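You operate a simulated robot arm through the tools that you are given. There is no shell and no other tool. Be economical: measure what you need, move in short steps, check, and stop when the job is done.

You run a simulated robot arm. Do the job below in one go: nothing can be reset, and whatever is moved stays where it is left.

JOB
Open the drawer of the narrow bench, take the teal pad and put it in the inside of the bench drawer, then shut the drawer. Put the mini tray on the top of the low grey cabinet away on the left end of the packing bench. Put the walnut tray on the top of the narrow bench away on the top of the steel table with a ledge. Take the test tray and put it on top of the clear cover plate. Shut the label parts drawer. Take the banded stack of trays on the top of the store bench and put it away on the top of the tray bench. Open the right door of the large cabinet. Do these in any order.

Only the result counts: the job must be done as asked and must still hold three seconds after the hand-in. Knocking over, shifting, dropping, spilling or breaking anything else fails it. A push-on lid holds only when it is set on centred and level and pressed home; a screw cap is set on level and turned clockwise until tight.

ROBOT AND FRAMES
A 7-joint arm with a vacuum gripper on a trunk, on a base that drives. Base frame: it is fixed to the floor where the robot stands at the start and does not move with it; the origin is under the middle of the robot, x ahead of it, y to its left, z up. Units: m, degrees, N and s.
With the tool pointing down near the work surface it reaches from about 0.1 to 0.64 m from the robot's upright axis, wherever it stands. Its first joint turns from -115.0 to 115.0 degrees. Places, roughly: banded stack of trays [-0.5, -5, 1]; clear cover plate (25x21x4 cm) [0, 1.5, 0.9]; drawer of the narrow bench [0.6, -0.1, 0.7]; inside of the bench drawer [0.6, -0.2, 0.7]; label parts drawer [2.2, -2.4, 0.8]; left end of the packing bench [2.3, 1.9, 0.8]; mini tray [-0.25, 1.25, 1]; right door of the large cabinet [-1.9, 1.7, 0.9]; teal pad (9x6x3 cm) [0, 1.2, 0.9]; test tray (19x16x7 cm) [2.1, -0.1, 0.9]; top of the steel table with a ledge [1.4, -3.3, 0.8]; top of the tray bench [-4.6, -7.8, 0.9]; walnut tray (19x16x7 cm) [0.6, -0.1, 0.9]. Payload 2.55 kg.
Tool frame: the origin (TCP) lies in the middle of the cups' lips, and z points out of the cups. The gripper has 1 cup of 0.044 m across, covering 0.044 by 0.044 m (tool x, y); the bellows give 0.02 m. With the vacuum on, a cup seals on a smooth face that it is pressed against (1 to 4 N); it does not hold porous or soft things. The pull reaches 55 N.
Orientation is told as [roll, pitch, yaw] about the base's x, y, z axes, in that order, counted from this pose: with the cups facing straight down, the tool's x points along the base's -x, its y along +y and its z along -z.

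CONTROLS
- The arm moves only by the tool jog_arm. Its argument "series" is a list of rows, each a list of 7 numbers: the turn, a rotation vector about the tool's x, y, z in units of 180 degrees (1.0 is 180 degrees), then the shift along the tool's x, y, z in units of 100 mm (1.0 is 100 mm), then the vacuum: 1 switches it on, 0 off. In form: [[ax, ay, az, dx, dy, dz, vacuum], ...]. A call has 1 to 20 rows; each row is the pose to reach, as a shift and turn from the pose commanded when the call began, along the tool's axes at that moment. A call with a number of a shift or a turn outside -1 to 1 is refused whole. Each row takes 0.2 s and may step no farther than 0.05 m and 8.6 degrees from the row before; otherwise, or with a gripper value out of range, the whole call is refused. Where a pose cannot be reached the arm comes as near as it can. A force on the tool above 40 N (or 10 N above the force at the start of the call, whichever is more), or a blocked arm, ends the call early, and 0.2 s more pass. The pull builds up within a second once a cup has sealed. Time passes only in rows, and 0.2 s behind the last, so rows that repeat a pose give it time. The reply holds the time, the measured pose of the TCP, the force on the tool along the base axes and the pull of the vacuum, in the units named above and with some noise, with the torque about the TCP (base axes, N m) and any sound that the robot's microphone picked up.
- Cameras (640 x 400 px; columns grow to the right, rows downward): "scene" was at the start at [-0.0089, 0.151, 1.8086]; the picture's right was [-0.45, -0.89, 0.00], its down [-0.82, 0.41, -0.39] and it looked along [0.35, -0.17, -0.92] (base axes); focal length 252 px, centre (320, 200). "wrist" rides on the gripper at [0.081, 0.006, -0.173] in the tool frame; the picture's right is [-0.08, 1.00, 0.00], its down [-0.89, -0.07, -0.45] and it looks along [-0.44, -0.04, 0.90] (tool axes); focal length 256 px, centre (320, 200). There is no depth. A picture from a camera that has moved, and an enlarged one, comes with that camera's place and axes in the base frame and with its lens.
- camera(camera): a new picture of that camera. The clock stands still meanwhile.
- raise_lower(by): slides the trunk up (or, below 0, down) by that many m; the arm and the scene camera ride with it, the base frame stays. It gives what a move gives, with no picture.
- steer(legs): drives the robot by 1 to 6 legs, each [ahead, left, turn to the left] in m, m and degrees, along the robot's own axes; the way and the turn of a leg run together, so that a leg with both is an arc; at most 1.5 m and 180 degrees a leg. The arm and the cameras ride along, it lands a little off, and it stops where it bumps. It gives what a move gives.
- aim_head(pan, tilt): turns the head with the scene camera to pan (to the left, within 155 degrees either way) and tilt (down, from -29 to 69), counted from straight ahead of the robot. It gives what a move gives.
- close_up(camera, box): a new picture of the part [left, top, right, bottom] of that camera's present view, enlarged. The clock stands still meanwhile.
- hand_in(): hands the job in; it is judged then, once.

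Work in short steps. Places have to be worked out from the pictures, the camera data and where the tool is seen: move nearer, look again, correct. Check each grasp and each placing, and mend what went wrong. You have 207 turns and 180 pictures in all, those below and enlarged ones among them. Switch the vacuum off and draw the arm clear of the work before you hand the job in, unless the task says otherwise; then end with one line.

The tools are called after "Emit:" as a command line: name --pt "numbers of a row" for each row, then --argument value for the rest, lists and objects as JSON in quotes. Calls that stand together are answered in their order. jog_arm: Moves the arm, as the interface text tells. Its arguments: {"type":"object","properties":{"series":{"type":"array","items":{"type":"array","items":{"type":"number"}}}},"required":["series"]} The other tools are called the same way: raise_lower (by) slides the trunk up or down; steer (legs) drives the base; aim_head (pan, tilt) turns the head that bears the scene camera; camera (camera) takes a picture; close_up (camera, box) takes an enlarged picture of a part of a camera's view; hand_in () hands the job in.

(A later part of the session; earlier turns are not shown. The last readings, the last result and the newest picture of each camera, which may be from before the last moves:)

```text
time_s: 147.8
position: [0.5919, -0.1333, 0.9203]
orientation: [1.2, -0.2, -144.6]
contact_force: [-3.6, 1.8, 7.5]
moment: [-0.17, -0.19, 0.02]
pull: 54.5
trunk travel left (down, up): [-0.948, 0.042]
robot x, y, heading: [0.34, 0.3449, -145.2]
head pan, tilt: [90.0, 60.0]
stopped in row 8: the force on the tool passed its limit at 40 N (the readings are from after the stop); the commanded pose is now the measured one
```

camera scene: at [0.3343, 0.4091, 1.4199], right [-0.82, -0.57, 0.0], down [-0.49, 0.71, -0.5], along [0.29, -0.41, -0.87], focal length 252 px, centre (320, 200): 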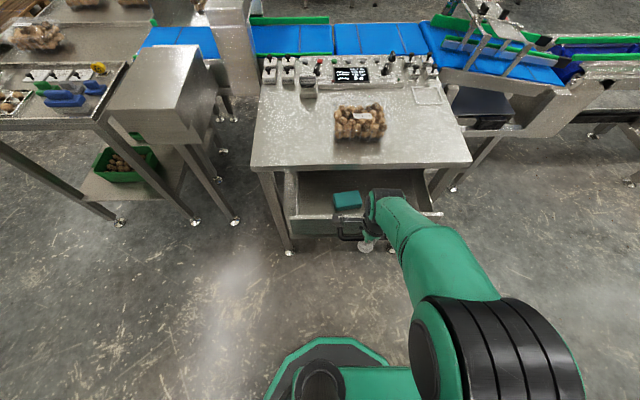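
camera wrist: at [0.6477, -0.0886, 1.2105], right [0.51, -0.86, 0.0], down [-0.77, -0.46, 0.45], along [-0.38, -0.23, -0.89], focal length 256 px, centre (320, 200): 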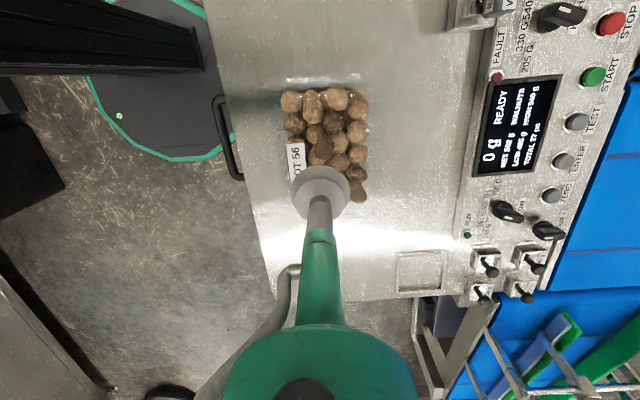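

Sealed (54.5 N). I lift and check.

Emit:
jog_arm --pt "0 0 0 0 0 -0.1 1" --pt "0 0 0 0 0 -0.3 1" --pt "0 0 0 0 0 -0.6 1" --pt "0 0 0 0 0 -0.9 1" --pt "0 0 0 0 0 -0.9 1"

Emit:
camera --camera "wrist"

```text
time_s: 149.0
position: [0.5913, -0.1336, 1.0059]
orientation: [0.5, -0.1, -144.7]
contact_force: [0.2, 0.1, -8.9]
moment: [0.43, 0.01, -0.02]
pull: 55.2
trunk travel left (down, up): [-0.948, 0.042]
robot x, y, heading: [0.3386, 0.3456, -145.1]
head pan, tilt: [90.0, 60.0]
```

```text
119 pictures are left
camera wrist: at [0.6599, -0.0913, 1.1774], right [0.51, -0.86, 0.01], down [-0.77, -0.45, 0.45], along [-0.38, -0.24, -0.89], focal length 256 px, centre (320, 200)
```

wrist: 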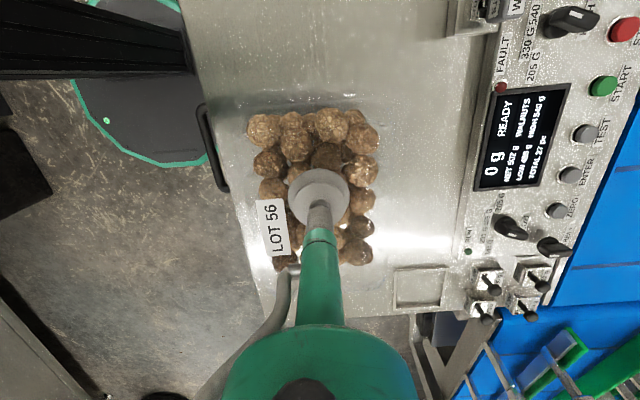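

The tray (~0.9 kg) hangs well. Now I survey for a route round the conveyor line to the far side.

Emit:
aim_head --pan 145 --tilt 25

Emit:
camera --camera "scene"

Emit:
aim_head --pan 40 --tilt 25

Emit:
camera --camera "scene"

Emit:
aim_head --pan -20 --tilt 25

Emit:
camera --camera "scene"

```text
time_s: 150.3
position: [0.5898, -0.1331, 1.0054]
orientation: [0.6, -0.1, -144.7]
contact_force: [-0.3, -0.7, -7.3]
moment: [0.4, 0.08, -0.04]
pull: 54.7
trunk travel left (down, up): [-0.948, 0.042]
robot x, y, heading: [0.3402, 0.3481, -145.2]
head pan, tilt: [145.0, 25.0]
```

```text
118 pictures are left
camera scene: at [0.5803, 0.2345, 1.8895], right [0.0, -1.0, 0.0], down [-0.42, 0.0, -0.91], along [0.91, 0.0, -0.42], focal length 252 px, centre (320, 200)
```

scene: 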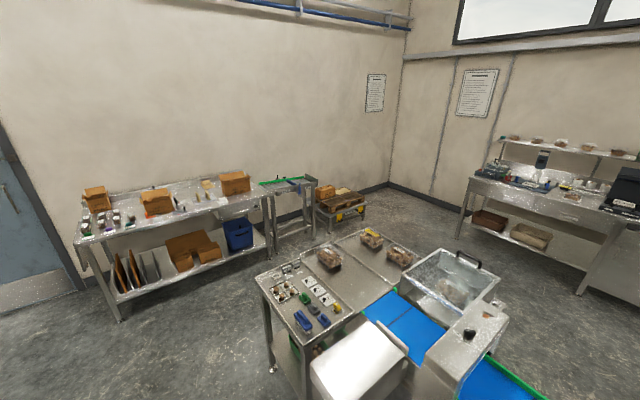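

```text
time_s: 152.1
position: [0.592, -0.1336, 1.0059]
orientation: [0.5, -0.1, -144.7]
contact_force: [-0.1, -1.9, -3.1]
moment: [0.0, -0.08, 0.02]
pull: 54.6
trunk travel left (down, up): [-0.948, 0.042]
robot x, y, heading: [0.3373, 0.3461, -145.4]
head pan, tilt: [40.0, 25.0]
```

```text
117 pictures are left
camera scene: at [0.4642, 0.1458, 1.8896], right [-0.97, 0.26, 0.0], down [0.11, 0.41, -0.91], along [-0.24, -0.87, -0.42], focal length 252 px, centre (320, 200)
```

scene: 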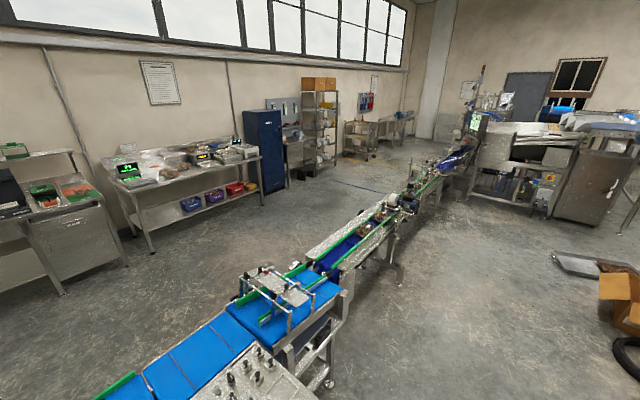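

```text
time_s: 153.4
position: [0.5919, -0.1325, 1.005]
orientation: [0.5, -0.2, -144.7]
contact_force: [1.4, -1.2, -5.1]
moment: [0.08, -0.03, 0.0]
pull: 54.9
trunk travel left (down, up): [-0.948, 0.042]
robot x, y, heading: [0.3404, 0.3436, -145.4]
head pan, tilt: [-20.0, 25.0]
```

```text
116 pictures are left
camera scene: at [0.3991, 0.2111, 1.8896], right [-0.26, 0.97, 0.0], down [0.41, 0.11, -0.91], along [-0.88, -0.23, -0.42], focal length 252 px, centre (320, 200)
```

scene: 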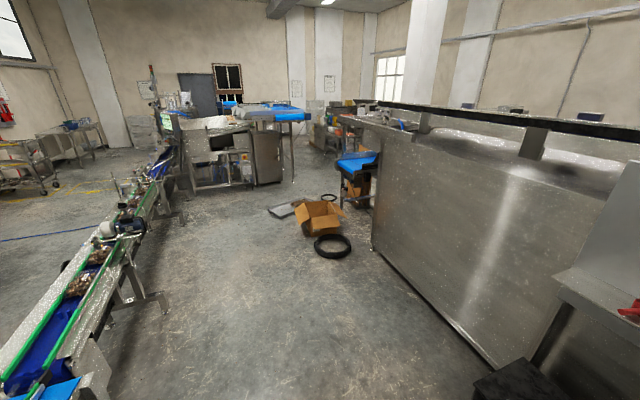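

Route found: in bench-aligned coordinates there's a ~1 m corridor at the line's left end, and an aisle beyond. I retract and lift the tray, then drive back along the bench to the corridor mouth.

Emit:
jog_arm --pt "0 0 0 0 0 -0.3 1" --pt "0 0 0 0 -0.25 -0.6 1" --pt "0 0 0 0 -0.5 -0.8 1" --pt "0 0 0 0 -0.75 -0.9 1" --pt "0 0 0 0 -1.0 -0.9 1" --pt "0 0 0 0 -1.0 -0.9 1"

Emit:
steer --legs '[[0, -0.2, 0], [0, 0, 1.6], [-0.9, 0, 0]]'

Emit:
aim_head --pan 150 --tilt 45

Emit:
camera --camera "scene"

```text
time_s: 154.8
position: [0.5346, -0.0508, 1.0942]
orientation: [0.5, -0.1, -144.7]
contact_force: [-0.6, -0.7, -8.1]
moment: [0.42, 0.05, -0.03]
pull: 54.8
trunk travel left (down, up): [-0.948, 0.042]
robot x, y, heading: [0.3399, 0.3459, -145.1]
head pan, tilt: [-20.0, 25.0]
```

```text
time_s: 161.1
position: [1.1548, 0.6536, 1.0945]
orientation: [0.5, -0.1, -142.9]
contact_force: [-0.4, -0.2, -3.3]
moment: [-0.23, -0.18, 0.03]
pull: 55.0
trunk travel left (down, up): [-0.948, 0.042]
robot x, y, heading: [0.9455, 1.044, -143.6]
head pan, tilt: [-20.0, 25.0]
```

```text
time_s: 163.7
position: [1.1537, 0.6551, 1.095]
orientation: [0.5, -0.2, -143.0]
contact_force: [-0.2, 0.8, -7.4]
moment: [0.29, -0.01, -0.04]
pull: 54.8
trunk travel left (down, up): [-0.948, 0.042]
robot x, y, heading: [0.9495, 1.0468, -143.3]
head pan, tilt: [150.0, 45.0]
```

```text
115 pictures are left
camera scene: at [1.1798, 0.9477, 1.859], right [0.11, -0.99, 0.0], down [-0.7, -0.08, -0.71], along [0.7, 0.08, -0.71], focal length 252 px, centre (320, 200)
```

scene: 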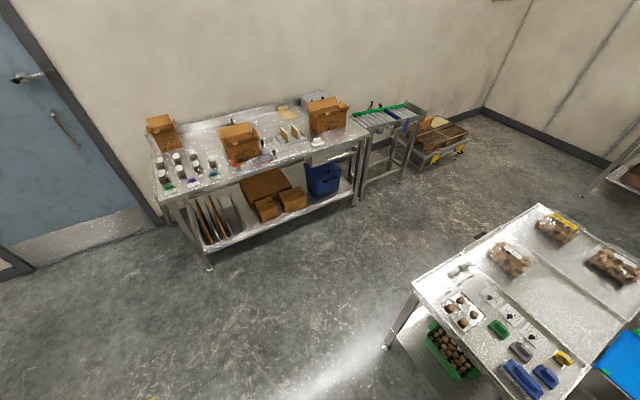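

The map holds: table corner (1.72, 0.61), bench front at lat ≈2.8. I continue back 0.93, turn right 90°, and reverse through the corridor halfway.

Emit:
steer --legs '[[-0.92, 0, 0], [0, 0, -90], [-1.3, 0, 0]]'

Emit:
aim_head --pan 150 --tilt 50

Emit:
camera --camera "scene"

Emit:
camera --camera "wrist"

```text
time_s: 178.5
position: [2.0834, 0.3449, 1.0934]
orientation: [0.4, -0.1, 127.2]
contact_force: [0.6, 0.4, -2.3]
moment: [-0.16, 0.22, 0.0]
pull: 55.4
trunk travel left (down, up): [-0.948, 0.042]
robot x, y, heading: [2.4733, 0.5526, 126.8]
head pan, tilt: [150.0, 45.0]
```

```text
time_s: 179.1
position: [2.0844, 0.3443, 1.0935]
orientation: [0.4, -0.1, 127.3]
contact_force: [-0.8, -0.6, -3.4]
moment: [-0.12, 0.05, 0.03]
pull: 54.8
trunk travel left (down, up): [-0.948, 0.042]
robot x, y, heading: [2.4729, 0.5508, 126.8]
head pan, tilt: [150.0, 50.0]
```

```text
114 pictures are left
camera scene: at [2.3764, 0.3231, 1.8521], right [-0.99, -0.12, 0.0], down [-0.09, 0.76, -0.64], along [0.08, -0.64, -0.77], focal length 252 px, centre (320, 200)
```

scene: 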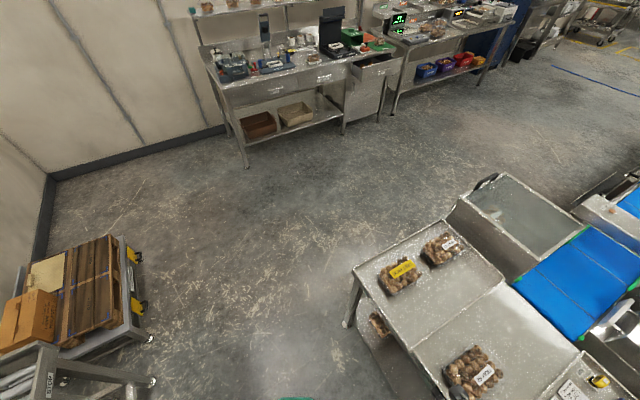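

```text
113 pictures are left
camera wrist: at [2.1281, 0.2766, 1.2658], right [-0.84, -0.54, 0.01], down [-0.48, 0.75, 0.45], along [-0.25, 0.37, -0.89], focal length 256 px, centre (320, 200)
```

wrist: 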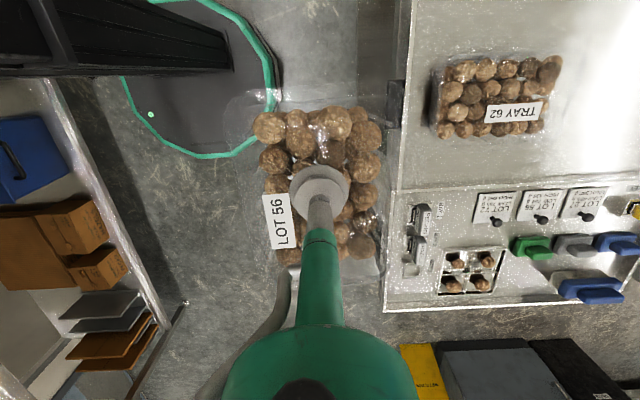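

Clear. I reverse on into the aisle, turn left 90° and drive along it; I pass the label cabinet on my left.

Emit:
steer --legs '[[-1.3, 0, 0], [0, 0, 89.6], [1.4, 0, 0]]'

Emit:
aim_head --pan 70 --tilt 35

Emit:
camera --camera "scene"

```text
time_s: 196.2
position: [2.3002, -1.7156, 1.093]
orientation: [0.4, -0.1, -144.1]
contact_force: [0.5, -1.7, -6.1]
moment: [0.3, 0.01, 0.0]
pull: 55.5
trunk travel left (down, up): [-0.948, 0.042]
robot x, y, heading: [2.0987, -1.3204, -144.6]
head pan, tilt: [150.0, 50.0]
```

```text
time_s: 197.7
position: [2.2989, -1.7149, 1.0935]
orientation: [0.4, -0.1, -144.2]
contact_force: [0.0, 0.7, -6.1]
moment: [0.29, -0.04, -0.06]
pull: 54.7
trunk travel left (down, up): [-0.948, 0.042]
robot x, y, heading: [2.1021, -1.317, -144.5]
head pan, tilt: [70.0, 35.0]
```

```text
112 pictures are left
camera scene: at [2.2737, -1.515, 1.8738], right [-0.96, -0.27, 0.0], down [-0.15, 0.55, -0.82], along [0.22, -0.79, -0.57], focal length 252 px, centre (320, 200)
```

scene: 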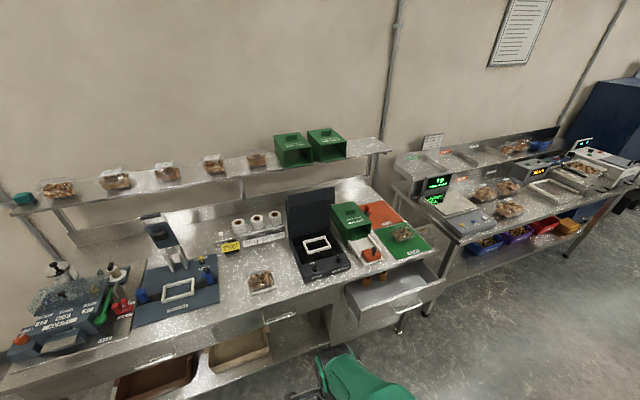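

The label drawer stands open below the printer bench. I drive on to the ledge table first and look at its top.

Emit:
steer --legs '[[0, 0, 0.9], [1.5, 0, 0]]'

Emit:
aim_head --pan 85 --tilt 45

Emit:
camera --camera "scene"

Emit:
camera --camera "wrist"

```text
time_s: 205.5
position: [1.0924, -2.6093, 1.0936]
orientation: [0.5, -0.1, -143.0]
contact_force: [0.4, -0.5, -6.5]
moment: [0.31, 0.0, 0.02]
pull: 55.3
trunk travel left (down, up): [-0.948, 0.042]
robot x, y, heading: [0.885, -2.2169, -143.8]
head pan, tilt: [70.0, 35.0]
```

```text
time_s: 206.3
position: [1.0934, -2.6089, 1.0939]
orientation: [0.6, -0.2, -143.1]
contact_force: [-1.0, 0.0, -7.2]
moment: [0.45, 0.03, -0.02]
pull: 55.0
trunk travel left (down, up): [-0.948, 0.042]
robot x, y, heading: [0.8843, -2.217, -143.6]
head pan, tilt: [85.0, 45.0]
```

```text
111 pictures are left
camera scene: at [1.0801, -2.3934, 1.859], right [-0.85, -0.52, 0.0], down [-0.37, 0.6, -0.71], along [0.37, -0.6, -0.71], focal length 252 px, centre (320, 200)
```

scene: 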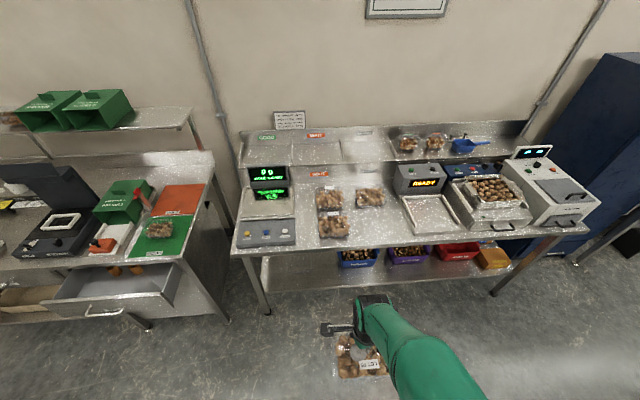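

```text
110 pictures are left
camera wrist: at [1.159, -2.5643, 1.2659], right [0.54, -0.84, 0.01], down [-0.76, -0.48, 0.45], along [-0.37, -0.25, -0.89], focal length 256 px, centre (320, 200)
```

wrist: 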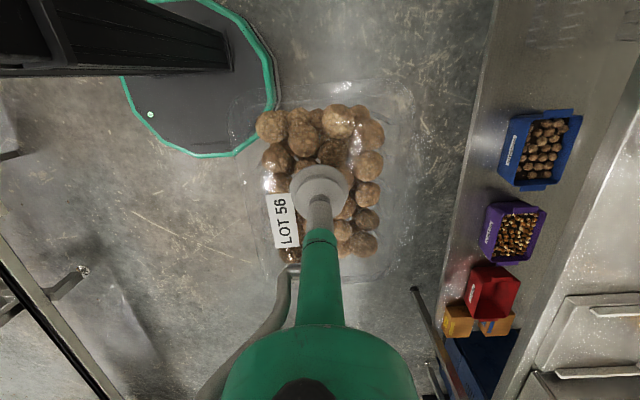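

I zoom on the table top to find a free spot and read the signs.

Emit:
close_up --camera "scene" --box '[230, 100, 470, 260]'

```text
2.50 times, centred on (350, 180) of scene
camera zoom: at [1.0801, -2.3934, 1.859], right [-0.85, -0.52, 0.0], down [-0.37, 0.6, -0.71], along [0.37, -0.6, -0.71], focal length 630 px, centre (245, 250)
```

zoom: 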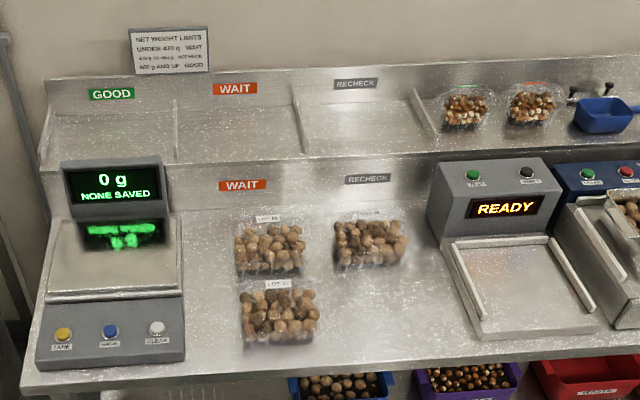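

There is a net-weight notice here; I read it closer.

Emit:
close_up --camera "scene" --box '[265, 100, 335, 140]'

Emit:
close_up --camera "scene" --box '[310, 170, 400, 245]'

```text
9.14 times, centred on (300, 120) of scene
camera zoom: at [1.0801, -2.3934, 1.859], right [-0.85, -0.52, 0.0], down [-0.37, 0.6, -0.71], along [0.37, -0.6, -0.71], focal length 2304 px, centre (503, 931)
```

zoom: 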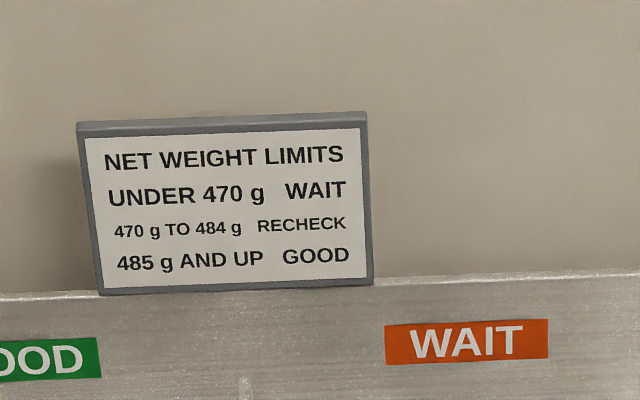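

```text
5.33 times, centred on (355, 208) of scene
camera zoom: at [1.0801, -2.3934, 1.859], right [-0.85, -0.52, 0.0], down [-0.37, 0.6, -0.71], along [0.37, -0.6, -0.71], focal length 1344 px, centre (133, 160)
```

zoom: 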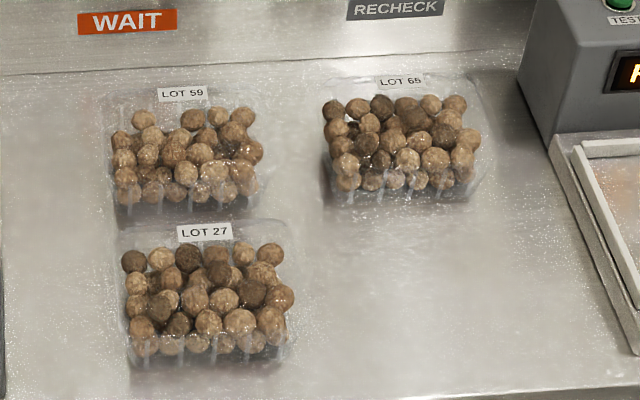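

The signs don't bear on my task; the free spot is right of LOT 27, about (1.26, -3.25). I drive ahead 0.245 and left 0.5 and check from the wrist.

Emit:
steer --legs '[[0.245, 0, 0], [0, 0.5, 0]]'

Emit:
camera --camera "wrist"

Emit:
camera --camera "scene"

```text
time_s: 210.6
position: [1.1934, -3.1563, 1.095]
orientation: [0.4, -0.1, -143.0]
contact_force: [-0.9, 0.7, -2.6]
moment: [-0.19, -0.16, -0.02]
pull: 54.6
trunk travel left (down, up): [-0.948, 0.042]
robot x, y, heading: [0.9861, -2.7662, -143.5]
head pan, tilt: [85.0, 45.0]
```

```text
106 pictures are left
camera wrist: at [1.2605, -3.1129, 1.2658], right [0.54, -0.84, 0.01], down [-0.76, -0.48, 0.45], along [-0.37, -0.25, -0.89], focal length 256 px, centre (320, 200)
```

wrist: 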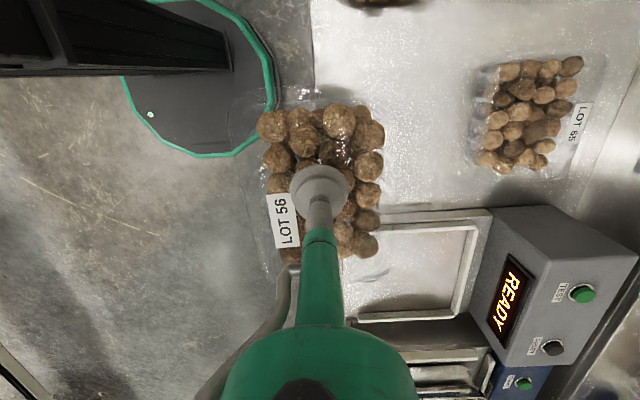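

```text
105 pictures are left
camera scene: at [1.1818, -2.942, 1.859], right [-0.85, -0.52, 0.0], down [-0.37, 0.6, -0.71], along [0.37, -0.6, -0.71], focal length 252 px, centre (320, 200)
```

scene: 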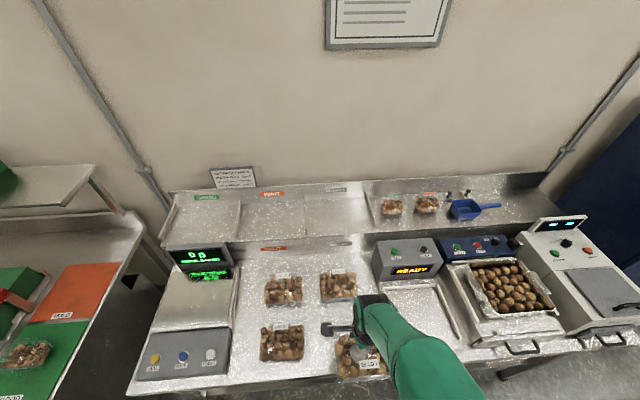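

Gap measured: lat -0.78…-1.05, n 3.254…3.464; the tray (0.19×0.16) fits. I move 10.5 cm in, then lower slowly.

Emit:
jog_arm --pt "0 0 0 0 0.3 0 1" --pt "0 0 0 0 0.6 0 1" --pt "0 0 0 0 0.9 0 1" --pt "0 0 0 0 1.0 0.0 1" --pt "0 0 0 0 1.0 0.0 1"

Emit:
raise_lower --by -0.1

Emit:
camera --camera "wrist"

Emit:
close_up --camera "scene" --box '[230, 220, 470, 380]'

```text
time_s: 211.8
position: [1.2539, -3.2369, 1.0949]
orientation: [0.5, -0.2, -143.0]
contact_force: [0.8, -1.6, -7.6]
moment: [0.46, 0.07, -0.03]
pull: 55.4
trunk travel left (down, up): [-0.948, 0.042]
robot x, y, heading: [0.9857, -2.7651, -143.6]
head pan, tilt: [85.0, 45.0]
```

```text
time_s: 213.1
position: [1.2529, -3.2365, 0.9951]
orientation: [0.5, -0.1, -143.1]
contact_force: [0.5, -0.3, -5.2]
moment: [0.15, -0.05, 0.01]
pull: 54.2
trunk travel left (down, up): [-0.848, 0.142]
robot x, y, heading: [0.9843, -2.7682, -143.3]
head pan, tilt: [85.0, 45.0]
```

```text
104 pictures are left
camera wrist: at [1.3206, -3.1924, 1.1668], right [0.54, -0.84, 0.01], down [-0.76, -0.48, 0.45], along [-0.37, -0.25, -0.89], focal length 256 px, centre (320, 200)
```

wrist: 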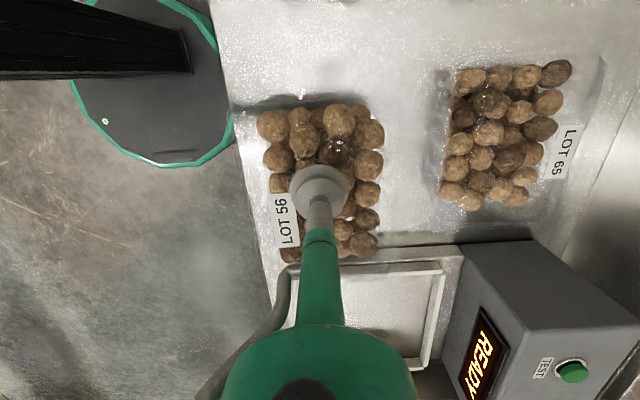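

```text
2.50 times, centred on (350, 300) of scene
camera zoom: at [1.1817, -2.9418, 1.759], right [-0.85, -0.52, 0.0], down [-0.37, 0.6, -0.71], along [0.37, -0.6, -0.71], focal length 630 px, centre (245, -50)
```

zoom: 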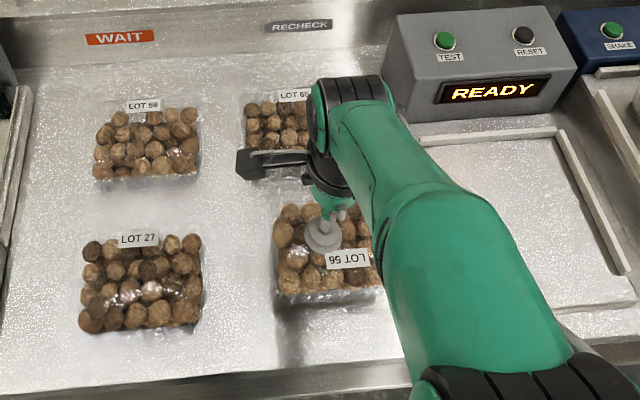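

There's room; I nudge 1.5 cm deeper and 1 cm away from the scale frame, and creep down to touch.

Emit:
jog_arm --pt "0 0 0 0.12 0.15 0 1" --pt "0 0 0 0.12 0.15 0.1 1" --pt "0 0 0 0.12 0.15 0.2 1" --pt "0 0 0 0.12 0.15 0.3 1" --pt "0 0 0 0.12 0.15 0.38 1" --pt "0 0 0 0.12 0.15 0.46 1" --pt "0 0 0 0.12 0.15 0.54 1" --pt "0 0 0 0.12 0.15 0.62 1"

```text
time_s: 214.9
position: [1.2734, -3.243, 0.9387]
orientation: [1.3, -0.2, -142.9]
contact_force: [-0.5, 4.4, 22.3]
moment: [-0.71, 0.14, -0.04]
pull: 54.7
trunk travel left (down, up): [-0.848, 0.142]
robot x, y, heading: [0.9839, -2.7672, -143.5]
head pan, tilt: [85.0, 45.0]
```

Contact at 22 N. I release and lift off.

Emit:
jog_arm --pt "0 0 0 0 0 -0.04 0" --pt "0 0 0 0 0 -0.04 0" --pt "0 0 0 0 0 -0.04 0" --pt "0 0 0 0 0 -0.04 0" --pt "0 0 0 0 0 -0.08 0" --pt "0 0 0 0 0 -0.3 0" --pt "0 0 0 0 0 -0.7 0" --pt "0 0 0 0 0 -1.0 0"

Emit:
raise_lower --by 0.1

Emit:
camera --camera "wrist"

```text
time_s: 216.7
position: [1.2703, -3.2396, 1.0321]
orientation: [0.4, -0.1, -142.9]
contact_force: [0.3, 0.6, -0.3]
moment: [0.01, 0.01, -0.01]
pull: 0.1
trunk travel left (down, up): [-0.848, 0.142]
robot x, y, heading: [0.986, -2.7646, -143.4]
head pan, tilt: [85.0, 45.0]
```

```text
time_s: 218.1
position: [1.2708, -3.2408, 1.1312]
orientation: [0.5, -0.1, -143.0]
contact_force: [0.2, 0.0, 0.2]
moment: [0.0, 0.0, -0.01]
pull: 0.0
trunk travel left (down, up): [-0.948, 0.042]
robot x, y, heading: [0.987, -2.7699, -143.8]
head pan, tilt: [85.0, 45.0]
```

```text
102 pictures are left
camera wrist: at [1.3381, -3.1968, 1.304], right [0.54, -0.84, 0.01], down [-0.76, -0.48, 0.45], along [-0.37, -0.25, -0.89], focal length 256 px, centre (320, 200)
```

wrist: 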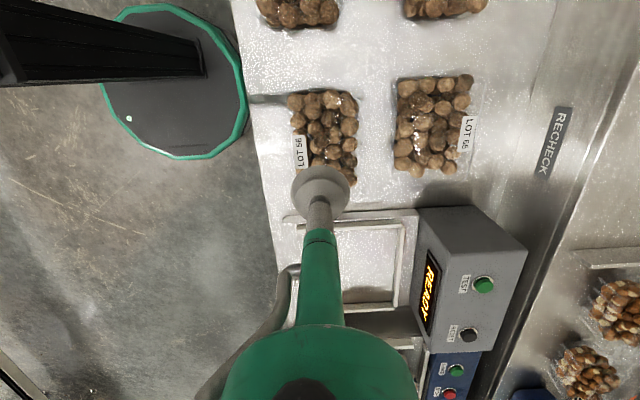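

The walnut tray stands well. Next the label parts drawer: I back away and reverse along the aisle to stand before it.

Emit:
steer --legs '[[0, -0.48, 0], [-1.2, 0, 0]]'

Emit:
aim_head --pan 90 --tilt 45

Emit:
camera --camera "wrist"

Emit:
camera --camera "scene"

```text
time_s: 226.6
position: [1.9511, -2.1386, 1.1319]
orientation: [0.5, -0.1, -142.7]
contact_force: [-0.6, -0.5, -0.2]
moment: [0.0, -0.02, 0.04]
pull: 0.1
trunk travel left (down, up): [-0.948, 0.042]
robot x, y, heading: [1.6662, -1.666, -143.1]
head pan, tilt: [85.0, 45.0]
```

```text
time_s: 227.2
position: [1.9505, -2.1407, 1.1325]
orientation: [0.4, -0.1, -142.7]
contact_force: [0.7, -0.5, -0.1]
moment: [-0.01, 0.0, 0.0]
pull: 0.1
trunk travel left (down, up): [-0.948, 0.042]
robot x, y, heading: [1.6613, -1.6703, -143.3]
head pan, tilt: [90.0, 45.0]
```

```text
101 pictures are left
camera wrist: at [2.0171, -2.0953, 1.3042], right [0.54, -0.84, 0.01], down [-0.75, -0.48, 0.45], along [-0.37, -0.25, -0.89], focal length 256 px, centre (320, 200)
```

wrist: 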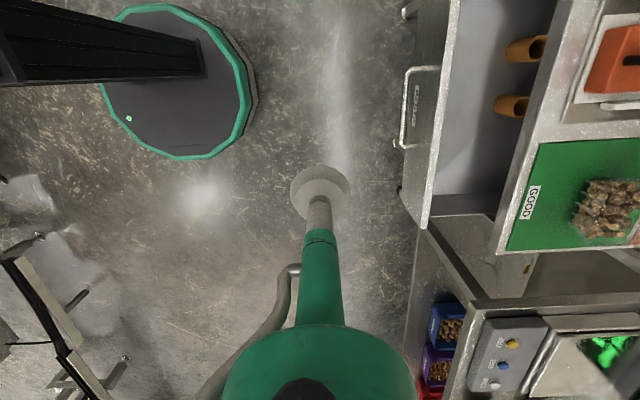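

```text
100 pictures are left
camera scene: at [1.8651, -1.8371, 1.859], right [-0.8, -0.6, 0.0], down [-0.42, 0.57, -0.71], along [0.42, -0.57, -0.71], focal length 252 px, centre (320, 200)
```

scene: 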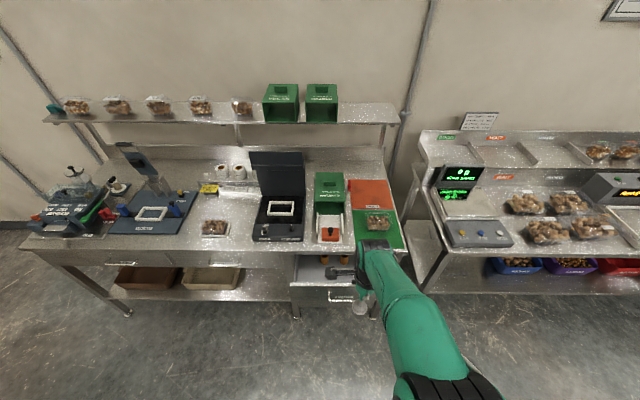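

The open face is at n≈3.116, spanning lat 0.06–0.5 with the handle from 0.21 on. I go to lat 0.14, tilt the tip forward and lower to z≈0.72.

Emit:
steer --legs '[[0.16, 0, 0]]'

Emit:
jog_arm --pt "-0.04 0 0 0 0 0 0" --pt "-0.08 0 0 0 0 0 0" --pt "-0.12 0 0 0 0 0 0" --pt "-0.14 0 0 0 0 0 0" --pt "-0.14 0 0 0 0 0 0"

Emit:
raise_lower --by -0.4

Emit:
camera --camera "wrist"

```text
time_s: 228.7
position: [1.823, -2.2352, 1.132]
orientation: [0.5, 0.0, -142.8]
contact_force: [-1.3, 0.5, 0.7]
moment: [0.01, -0.03, 0.01]
pull: 0.0
trunk travel left (down, up): [-0.948, 0.042]
robot x, y, heading: [1.5367, -1.7612, -143.2]
head pan, tilt: [90.0, 45.0]
```

```text
time_s: 229.9
position: [1.8234, -2.2356, 1.132]
orientation: [25.7, -0.2, -142.6]
contact_force: [-0.1, 0.4, -0.1]
moment: [-0.03, -0.03, 0.01]
pull: 0.0
trunk travel left (down, up): [-0.948, 0.042]
robot x, y, heading: [1.5372, -1.7609, -143.4]
head pan, tilt: [90.0, 45.0]
```

```text
time_s: 233.7
position: [1.8237, -2.235, 0.7317]
orientation: [25.7, -0.1, -142.7]
contact_force: [0.1, 0.1, -0.1]
moment: [0.01, 0.0, 0.01]
pull: 0.0
trunk travel left (down, up): [-0.548, 0.442]
robot x, y, heading: [1.5356, -1.7614, -143.2]
head pan, tilt: [90.0, 45.0]
```

```text
99 pictures are left
camera wrist: at [1.8451, -2.1313, 0.89], right [0.48, -0.76, 0.43], down [-0.86, -0.34, 0.37], along [-0.14, -0.55, -0.82], focal length 256 px, centre (320, 200)
```

wrist: 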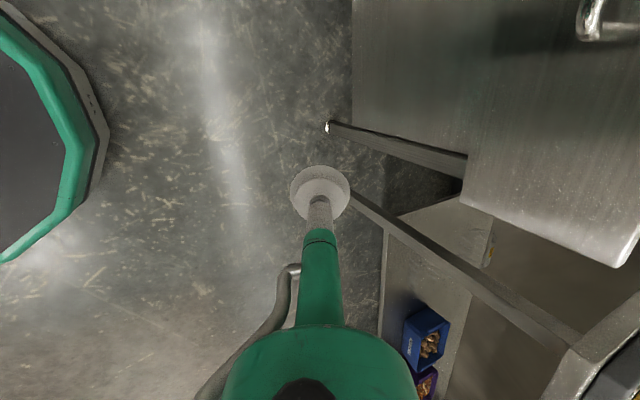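

The face spans z≈0.69–0.80 and ends at lat 0.05; the tip (lat 0.14, z 0.73) will meet plain face. I push by driving left.

Emit:
steer --legs '[[0, 0.28, 0]]'

Emit:
camera --camera "wrist"

```text
time_s: 235.6
position: [1.9887, -2.4594, 0.7318]
orientation: [25.6, 0.0, -142.9]
contact_force: [-0.2, 0.1, -0.3]
moment: [0.01, -0.01, 0.03]
pull: 0.0
trunk travel left (down, up): [-0.548, 0.442]
robot x, y, heading: [1.7017, -1.9865, -143.5]
head pan, tilt: [90.0, 45.0]
```

```text
98 pictures are left
camera wrist: at [2.0109, -2.3565, 0.8897], right [0.48, -0.76, 0.43], down [-0.87, -0.33, 0.37], along [-0.14, -0.55, -0.82], focal length 256 px, centre (320, 200)
```

wrist: 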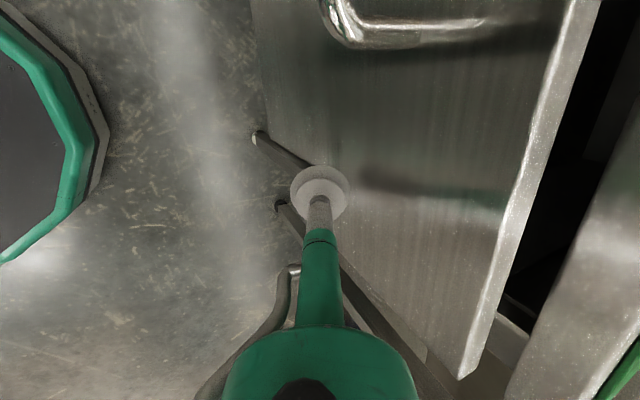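

Contact made. I continue pushing in smaller amounts.

Emit:
steer --legs '[[0, 0.06, 0]]'

Emit:
camera --camera "wrist"

```text
time_s: 236.6
position: [2.025, -2.5082, 0.7327]
orientation: [25.7, 0.0, -142.9]
contact_force: [0.4, -0.5, 0.3]
moment: [-0.03, 0.0, -0.01]
pull: 0.1
trunk travel left (down, up): [-0.548, 0.442]
robot x, y, heading: [1.737, -2.0302, -143.3]
head pan, tilt: [90.0, 45.0]
```

```text
97 pictures are left
camera wrist: at [2.0467, -2.4048, 0.8898], right [0.48, -0.76, 0.43], down [-0.87, -0.33, 0.37], along [-0.14, -0.55, -0.82], focal length 256 px, centre (320, 200)
```

wrist: 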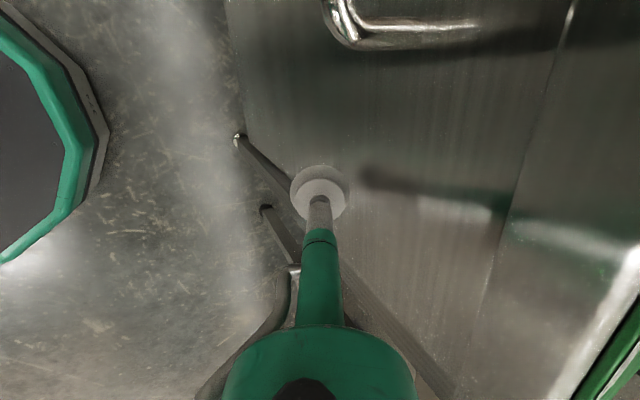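

The drawer looks flush now; a last push until it resists.

Emit:
steer --legs '[[0, 0.03, 0]]'

Emit:
camera --camera "wrist"

```text
time_s: 237.6
position: [2.031, -2.5152, 0.72]
orientation: [23.0, -0.1, -142.9]
contact_force: [-3.6, 4.8, 1.6]
moment: [-0.12, -0.1, 0.02]
pull: 0.0
trunk travel left (down, up): [-0.548, 0.442]
robot x, y, heading: [1.7505, -2.0562, -143.6]
head pan, tilt: [90.0, 45.0]
stopped in leg 1: the force on the tool passed its limit at 60 N (the readings are from after the stop); the commanded pose is now the measured one
```

```text
96 pictures are left
camera wrist: at [2.0569, -2.4183, 0.8807], right [0.49, -0.78, 0.39], down [-0.86, -0.35, 0.38], along [-0.16, -0.52, -0.84], focal length 256 px, centre (320, 200)
```

wrist: 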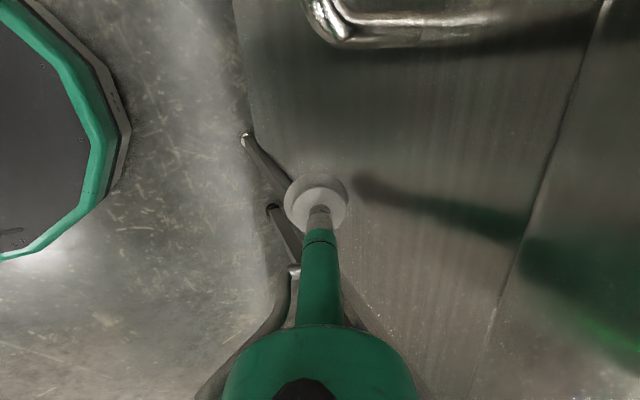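

Shut against its stop (60 N). I back off, raise and level, then drive along the aisle to the store bench.

Emit:
steer --legs '[[0, -0.4, 0]]'

Emit:
raise_lower --by 0.4

Emit:
jog_arm --pt "0.043 0 0 0 0 0 0" --pt "0.086 0 0 0 0 0 0" --pt "0.128 0 0 0 0 0 0" --pt "0.128 0 0 0 0 0 0"

Emit:
camera --camera "scene"

Emit:
steer --legs '[[1.5, 0, 0], [1.4, 0, 0]]'

Emit:
aim_head --pan 60 --tilt 30

Emit:
camera --camera "scene"

```text
time_s: 240.0
position: [1.7973, -2.1974, 0.7211]
orientation: [23.3, -0.1, -142.5]
contact_force: [1.3, 0.5, 0.1]
moment: [0.02, 0.0, -0.01]
pull: 0.1
trunk travel left (down, up): [-0.548, 0.442]
robot x, y, heading: [1.5193, -1.7403, -142.8]
head pan, tilt: [90.0, 45.0]
```

```text
time_s: 243.9
position: [1.7977, -2.1983, 1.1209]
orientation: [23.4, -0.2, -142.5]
contact_force: [-0.7, 0.3, 0.1]
moment: [0.03, 0.01, 0.0]
pull: 0.0
trunk travel left (down, up): [-0.948, 0.042]
robot x, y, heading: [1.5172, -1.7343, -143.1]
head pan, tilt: [90.0, 45.0]
```

```text
time_s: 244.9
position: [1.7966, -2.1971, 1.1218]
orientation: [0.1, 0.0, -142.5]
contact_force: [0.4, 1.6, 0.2]
moment: [-0.01, -0.02, 0.02]
pull: 0.0
trunk travel left (down, up): [-0.948, 0.042]
robot x, y, heading: [1.5162, -1.7371, -142.9]
head pan, tilt: [90.0, 45.0]
```

```text
95 pictures are left
camera scene: at [1.7192, -1.9073, 1.8592], right [-0.8, -0.6, 0.0], down [-0.43, 0.56, -0.71], along [0.43, -0.56, -0.71], focal length 252 px, centre (320, 200)
```

scene: 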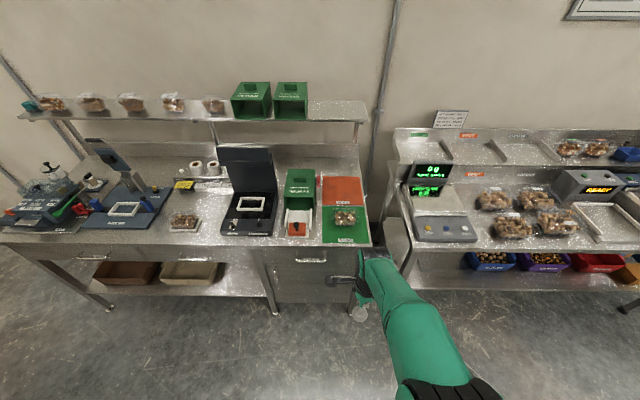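

```text
time_s: 258.9
position: [-0.5037, -3.9538, 1.1207]
orientation: [0.2, -0.1, -141.7]
contact_force: [-0.1, 0.0, -0.9]
moment: [-0.02, -0.02, 0.01]
pull: 0.1
trunk travel left (down, up): [-0.948, 0.042]
robot x, y, heading: [-0.7874, -3.494, -142.4]
head pan, tilt: [90.0, 45.0]
```

```text
time_s: 259.8
position: [-0.5043, -3.9532, 1.1219]
orientation: [0.3, -0.2, -141.8]
contact_force: [0.5, 0.8, -0.5]
moment: [-0.02, 0.01, 0.01]
pull: 0.0
trunk travel left (down, up): [-0.948, 0.042]
robot x, y, heading: [-0.7919, -3.4964, -142.1]
head pan, tilt: [60.0, 30.0]
```

```text
94 pictures are left
camera scene: at [-0.6229, -3.6885, 1.8816], right [-0.99, -0.13, 0.0], down [-0.07, 0.5, -0.87], along [0.12, -0.86, -0.5], focal length 252 px, centre (320, 200)
```

scene: 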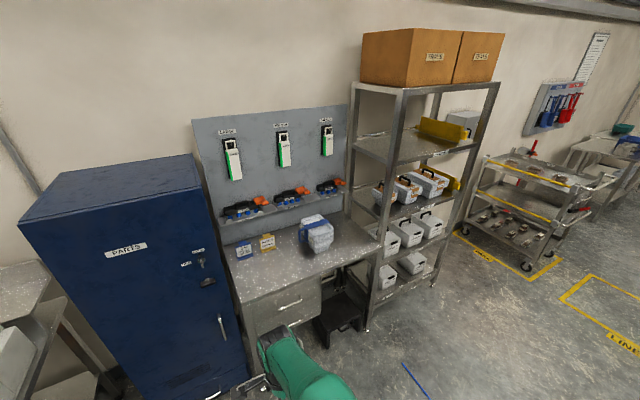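

The banded stack stands on the store bench at about (-0.44, -4.88). I drive to bring the tool near it and look.

Emit:
steer --legs '[[0, 0, -1.4], [0.49, 0, 0], [0, 0.55, 0]]'

Emit:
camera --camera "wrist"

Emit:
aim_head --pan 90 --tilt 50

Emit:
camera --camera "scene"

```text
time_s: 265.9
position: [-0.5969, -4.6998, 1.1208]
orientation: [0.2, -0.1, -143.6]
contact_force: [-0.1, -0.2, -0.6]
moment: [-0.01, 0.0, -0.04]
pull: 0.0
trunk travel left (down, up): [-0.948, 0.042]
robot x, y, heading: [-0.8683, -4.2376, -143.8]
head pan, tilt: [60.0, 30.0]
```

```text
93 pictures are left
camera wrist: at [-0.5286, -4.6564, 1.2927], right [0.53, -0.85, 0.0], down [-0.76, -0.47, 0.45], along [-0.38, -0.24, -0.89], focal length 256 px, centre (320, 200)
```

wrist: 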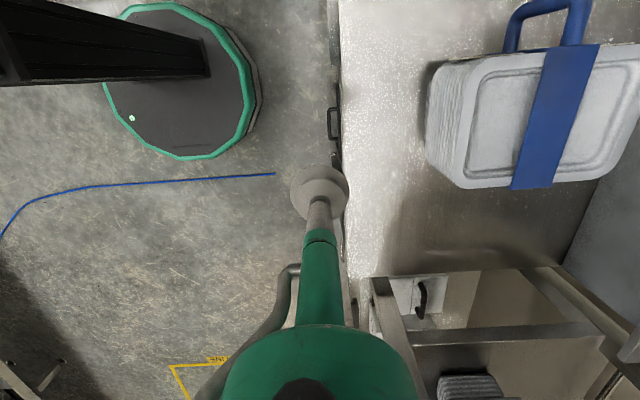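

```text
time_s: 266.8
position: [-0.5968, -4.6986, 1.1209]
orientation: [0.3, -0.2, -143.6]
contact_force: [-0.1, -0.4, 0.2]
moment: [-0.01, 0.01, -0.04]
pull: 0.0
trunk travel left (down, up): [-0.948, 0.042]
robot x, y, heading: [-0.8662, -4.2346, -144.2]
head pan, tilt: [90.0, 50.0]
```

```text
92 pictures are left
camera scene: at [-0.671, -4.4041, 1.8522], right [-0.81, -0.59, 0.0], down [-0.45, 0.62, -0.64], along [0.38, -0.52, -0.77], focal length 252 px, centre (320, 200)
```

scene: 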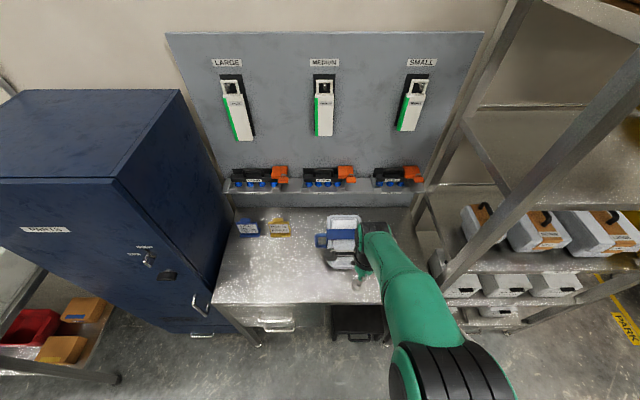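

The band's centre is under a blue strap; top height is uncertain (≈1.03–1.1), so I raise the tool first and triangulate again.

Emit:
raise_lower --by 0.04

Emit:
jog_arm --pt "0 0 0 0 0 -0.4 0" --pt "0 0 0 0 0 -0.8 0" --pt "0 0 0 0 0 -1.0 0"

Emit:
camera --camera "wrist"

Emit:
close_up --camera "scene" --box '[220, 190, 440, 340]'

```text
time_s: 267.7
position: [-0.5959, -4.6993, 1.1608]
orientation: [0.1, -0.1, -143.6]
contact_force: [-0.4, 1.1, 0.1]
moment: [0.04, -0.02, 0.04]
pull: 0.0
trunk travel left (down, up): [-0.988, 0.002]
robot x, y, heading: [-0.8713, -4.2337, -144.0]
head pan, tilt: [90.0, 50.0]
```

```text
time_s: 268.5
position: [-0.6086, -4.6825, 1.2326]
orientation: [0.7, -0.1, -143.6]
contact_force: [-0.9, 0.5, 0.3]
moment: [0.03, -0.03, 0.02]
pull: 0.0
out of reach, approached as far as the arm can: row 2, 3
trunk travel left (down, up): [-0.988, 0.002]
robot x, y, heading: [-0.8719, -4.2336, -144.2]
head pan, tilt: [90.0, 50.0]
```

```text
91 pictures are left
camera wrist: at [-0.542, -4.6383, 1.4043], right [0.53, -0.85, 0.01], down [-0.76, -0.47, 0.45], along [-0.37, -0.25, -0.89], focal length 256 px, centre (320, 200)
```

wrist: 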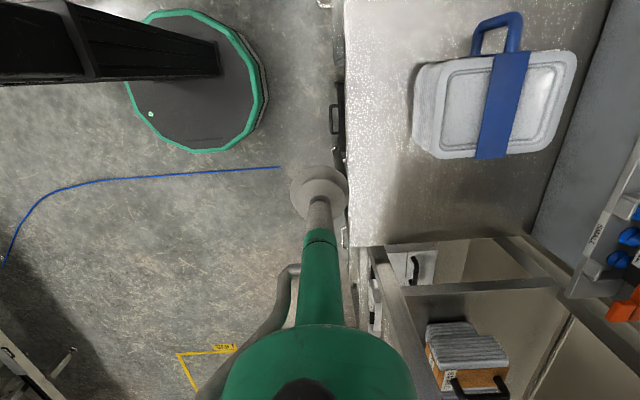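

```text
2.67 times, centred on (330, 265) of scene
camera zoom: at [-0.6711, -4.4039, 1.8921], right [-0.81, -0.59, 0.0], down [-0.45, 0.62, -0.64], along [0.38, -0.52, -0.77], focal length 672 px, centre (293, 27)
```

zoom: 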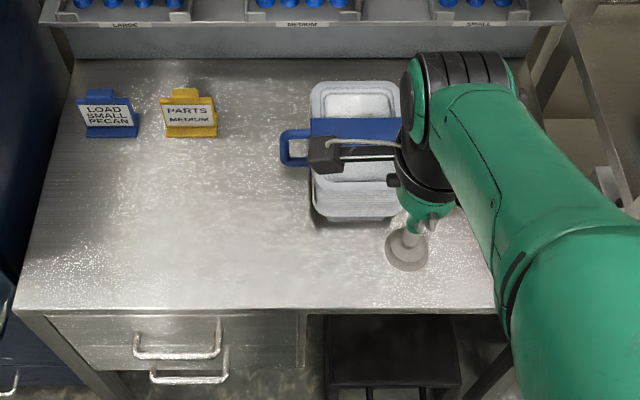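

Triangulated: strap centre (-0.43, -4.90), top z≈1.00. I drive 0.2 left and shift/lower over it.

Emit:
steer --legs '[[0, 0.2, 0]]'

Emit:
jog_arm --pt "-0.004 0 0 0.05 0.3 0.3 0" --pt "-0.004 0 0 0.1 0.6 0.6 0" --pt "-0.004 0 0 0.13 0.8 0.8 0" --pt "-0.004 0 0 0.13 0.8 1.0 0"

Emit:
camera --camera "wrist"

```text
time_s: 270.1
position: [-0.4902, -4.8466, 1.234]
orientation: [0.8, -0.1, -143.6]
contact_force: [0.0, -0.5, 0.2]
moment: [0.03, 0.01, 0.0]
pull: 0.1
trunk travel left (down, up): [-0.988, 0.002]
robot x, y, heading: [-0.7489, -4.3992, -144.2]
head pan, tilt: [90.0, 50.0]
```

```text
time_s: 271.1
position: [-0.4373, -4.8982, 1.1307]
orientation: [1.7, -0.2, -143.6]
contact_force: [-0.4, 0.0, -0.4]
moment: [-0.02, -0.01, 0.03]
pull: 0.1
out of reach, approached as far as the arm can: row 2, 3, 4
trunk travel left (down, up): [-0.988, 0.002]
robot x, y, heading: [-0.7518, -4.4008, -144.0]
head pan, tilt: [90.0, 50.0]
```

```text
89 pictures are left
camera wrist: at [-0.3715, -4.8518, 1.3023], right [0.53, -0.85, 0.03], down [-0.77, -0.46, 0.45], along [-0.37, -0.26, -0.89], focal length 256 px, centre (320, 200)
```

wrist: 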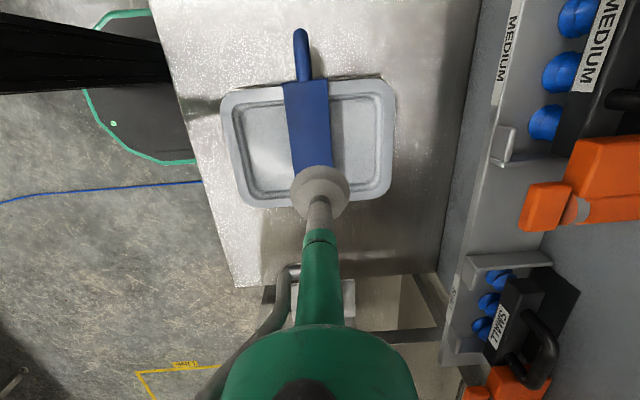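

The cup is about over the strap's middle (-0.438, -4.89). I level and descend with vacuum on.

Emit:
jog_arm --pt "0 0 0 0.04 -0.07 0.4 1" --pt "0.009 0 0 0.04 -0.07 0.8 1" --pt "0.009 0 0 0.04 -0.07 1.0 1" --pt "0.009 0 0 0.04 -0.07 1.0 1"

Emit:
jog_arm --pt "0 0 0 0 0 0.06 1" --pt "0 0 0 0 0 0.12 1" --pt "0 0 0 0 0 0.18 1" --pt "0 0 0 0 0 0.23 1" --pt "0 0 0 0 0 0.28 1" --pt "0 0 0 0 0 0.32 1" --pt "0 0 0 0 0 0.36 1" --pt "0 0 0 0 0 0.4 1" --pt "0 0 0 0 0 0.44 1" --pt "0 0 0 0 0 0.44 1"

```text
time_s: 272.1
position: [-0.436, -4.8905, 1.0298]
orientation: [-0.1, -0.1, -143.7]
contact_force: [0.0, 0.3, 0.7]
moment: [0.0, 0.0, 0.0]
pull: 0.0
trunk travel left (down, up): [-0.988, 0.002]
robot x, y, heading: [-0.7485, -4.3966, -144.2]
head pan, tilt: [90.0, 50.0]
```

```text
time_s: 273.3
position: [-0.4322, -4.898, 1.0131]
orientation: [0.9, -0.2, -143.7]
contact_force: [-4.3, 5.9, 22.3]
moment: [0.33, 0.19, 0.01]
pull: 55.3
trunk travel left (down, up): [-0.988, 0.002]
robot x, y, heading: [-0.7488, -4.3962, -144.0]
head pan, tilt: [90.0, 50.0]
stopped in row 6: the force on the tool passed its limit at 40 N (the readings are from after the stop); the commanded pose is now the measured one
```

Sealed on the strap (55 N). I lift and look.

Emit:
jog_arm --pt "0 0 0 0 0 -0.1 1" --pt "0 0 0 0 0 -0.3 1" --pt "0 0 0 0 -0.1 -0.5 1" --pt "0 0 0 0 -0.2 -0.7 1" --pt "0 0 0 0 -0.3 -0.9 1" --pt "0 0 0 0 -0.3 -0.9 1"

Emit:
camera --camera "wrist"

Emit:
camera --camera "scene"

```text
time_s: 274.7
position: [-0.4519, -4.8719, 1.0991]
orientation: [0.4, -0.1, -143.5]
contact_force: [-0.1, -0.3, -3.5]
moment: [0.03, -0.01, 0.02]
pull: 54.8
trunk travel left (down, up): [-0.988, 0.002]
robot x, y, heading: [-0.7508, -4.3987, -144.2]
head pan, tilt: [90.0, 50.0]
```

```text
88 pictures are left
camera wrist: at [-0.3851, -4.8285, 1.2703], right [0.53, -0.85, 0.01], down [-0.76, -0.47, 0.45], along [-0.37, -0.24, -0.89], focal length 256 px, centre (320, 200)
```

wrist: 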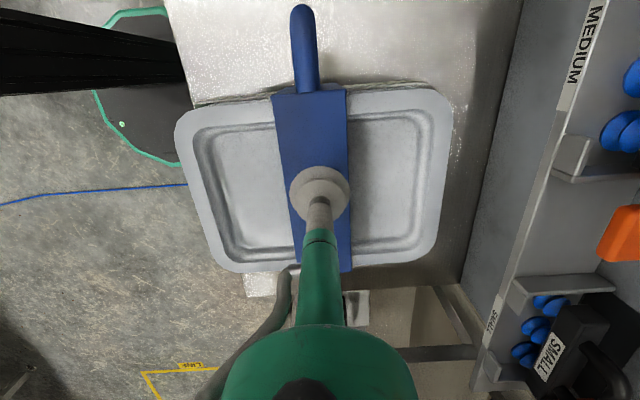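

```text
87 pictures are left
camera scene: at [-0.5525, -4.5682, 1.892], right [-0.81, -0.59, 0.0], down [-0.45, 0.62, -0.64], along [0.38, -0.52, -0.77], focal length 252 px, centre (320, 200)
```

scene: 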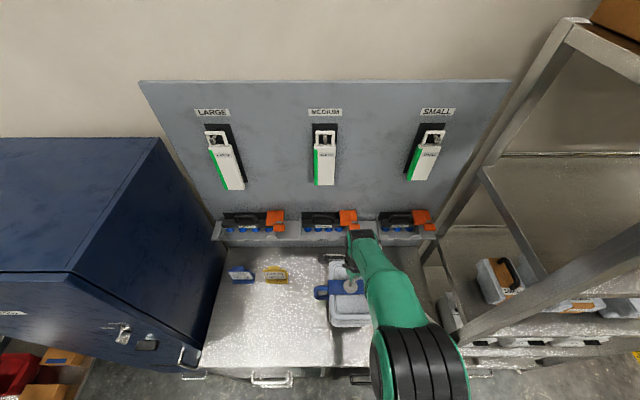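

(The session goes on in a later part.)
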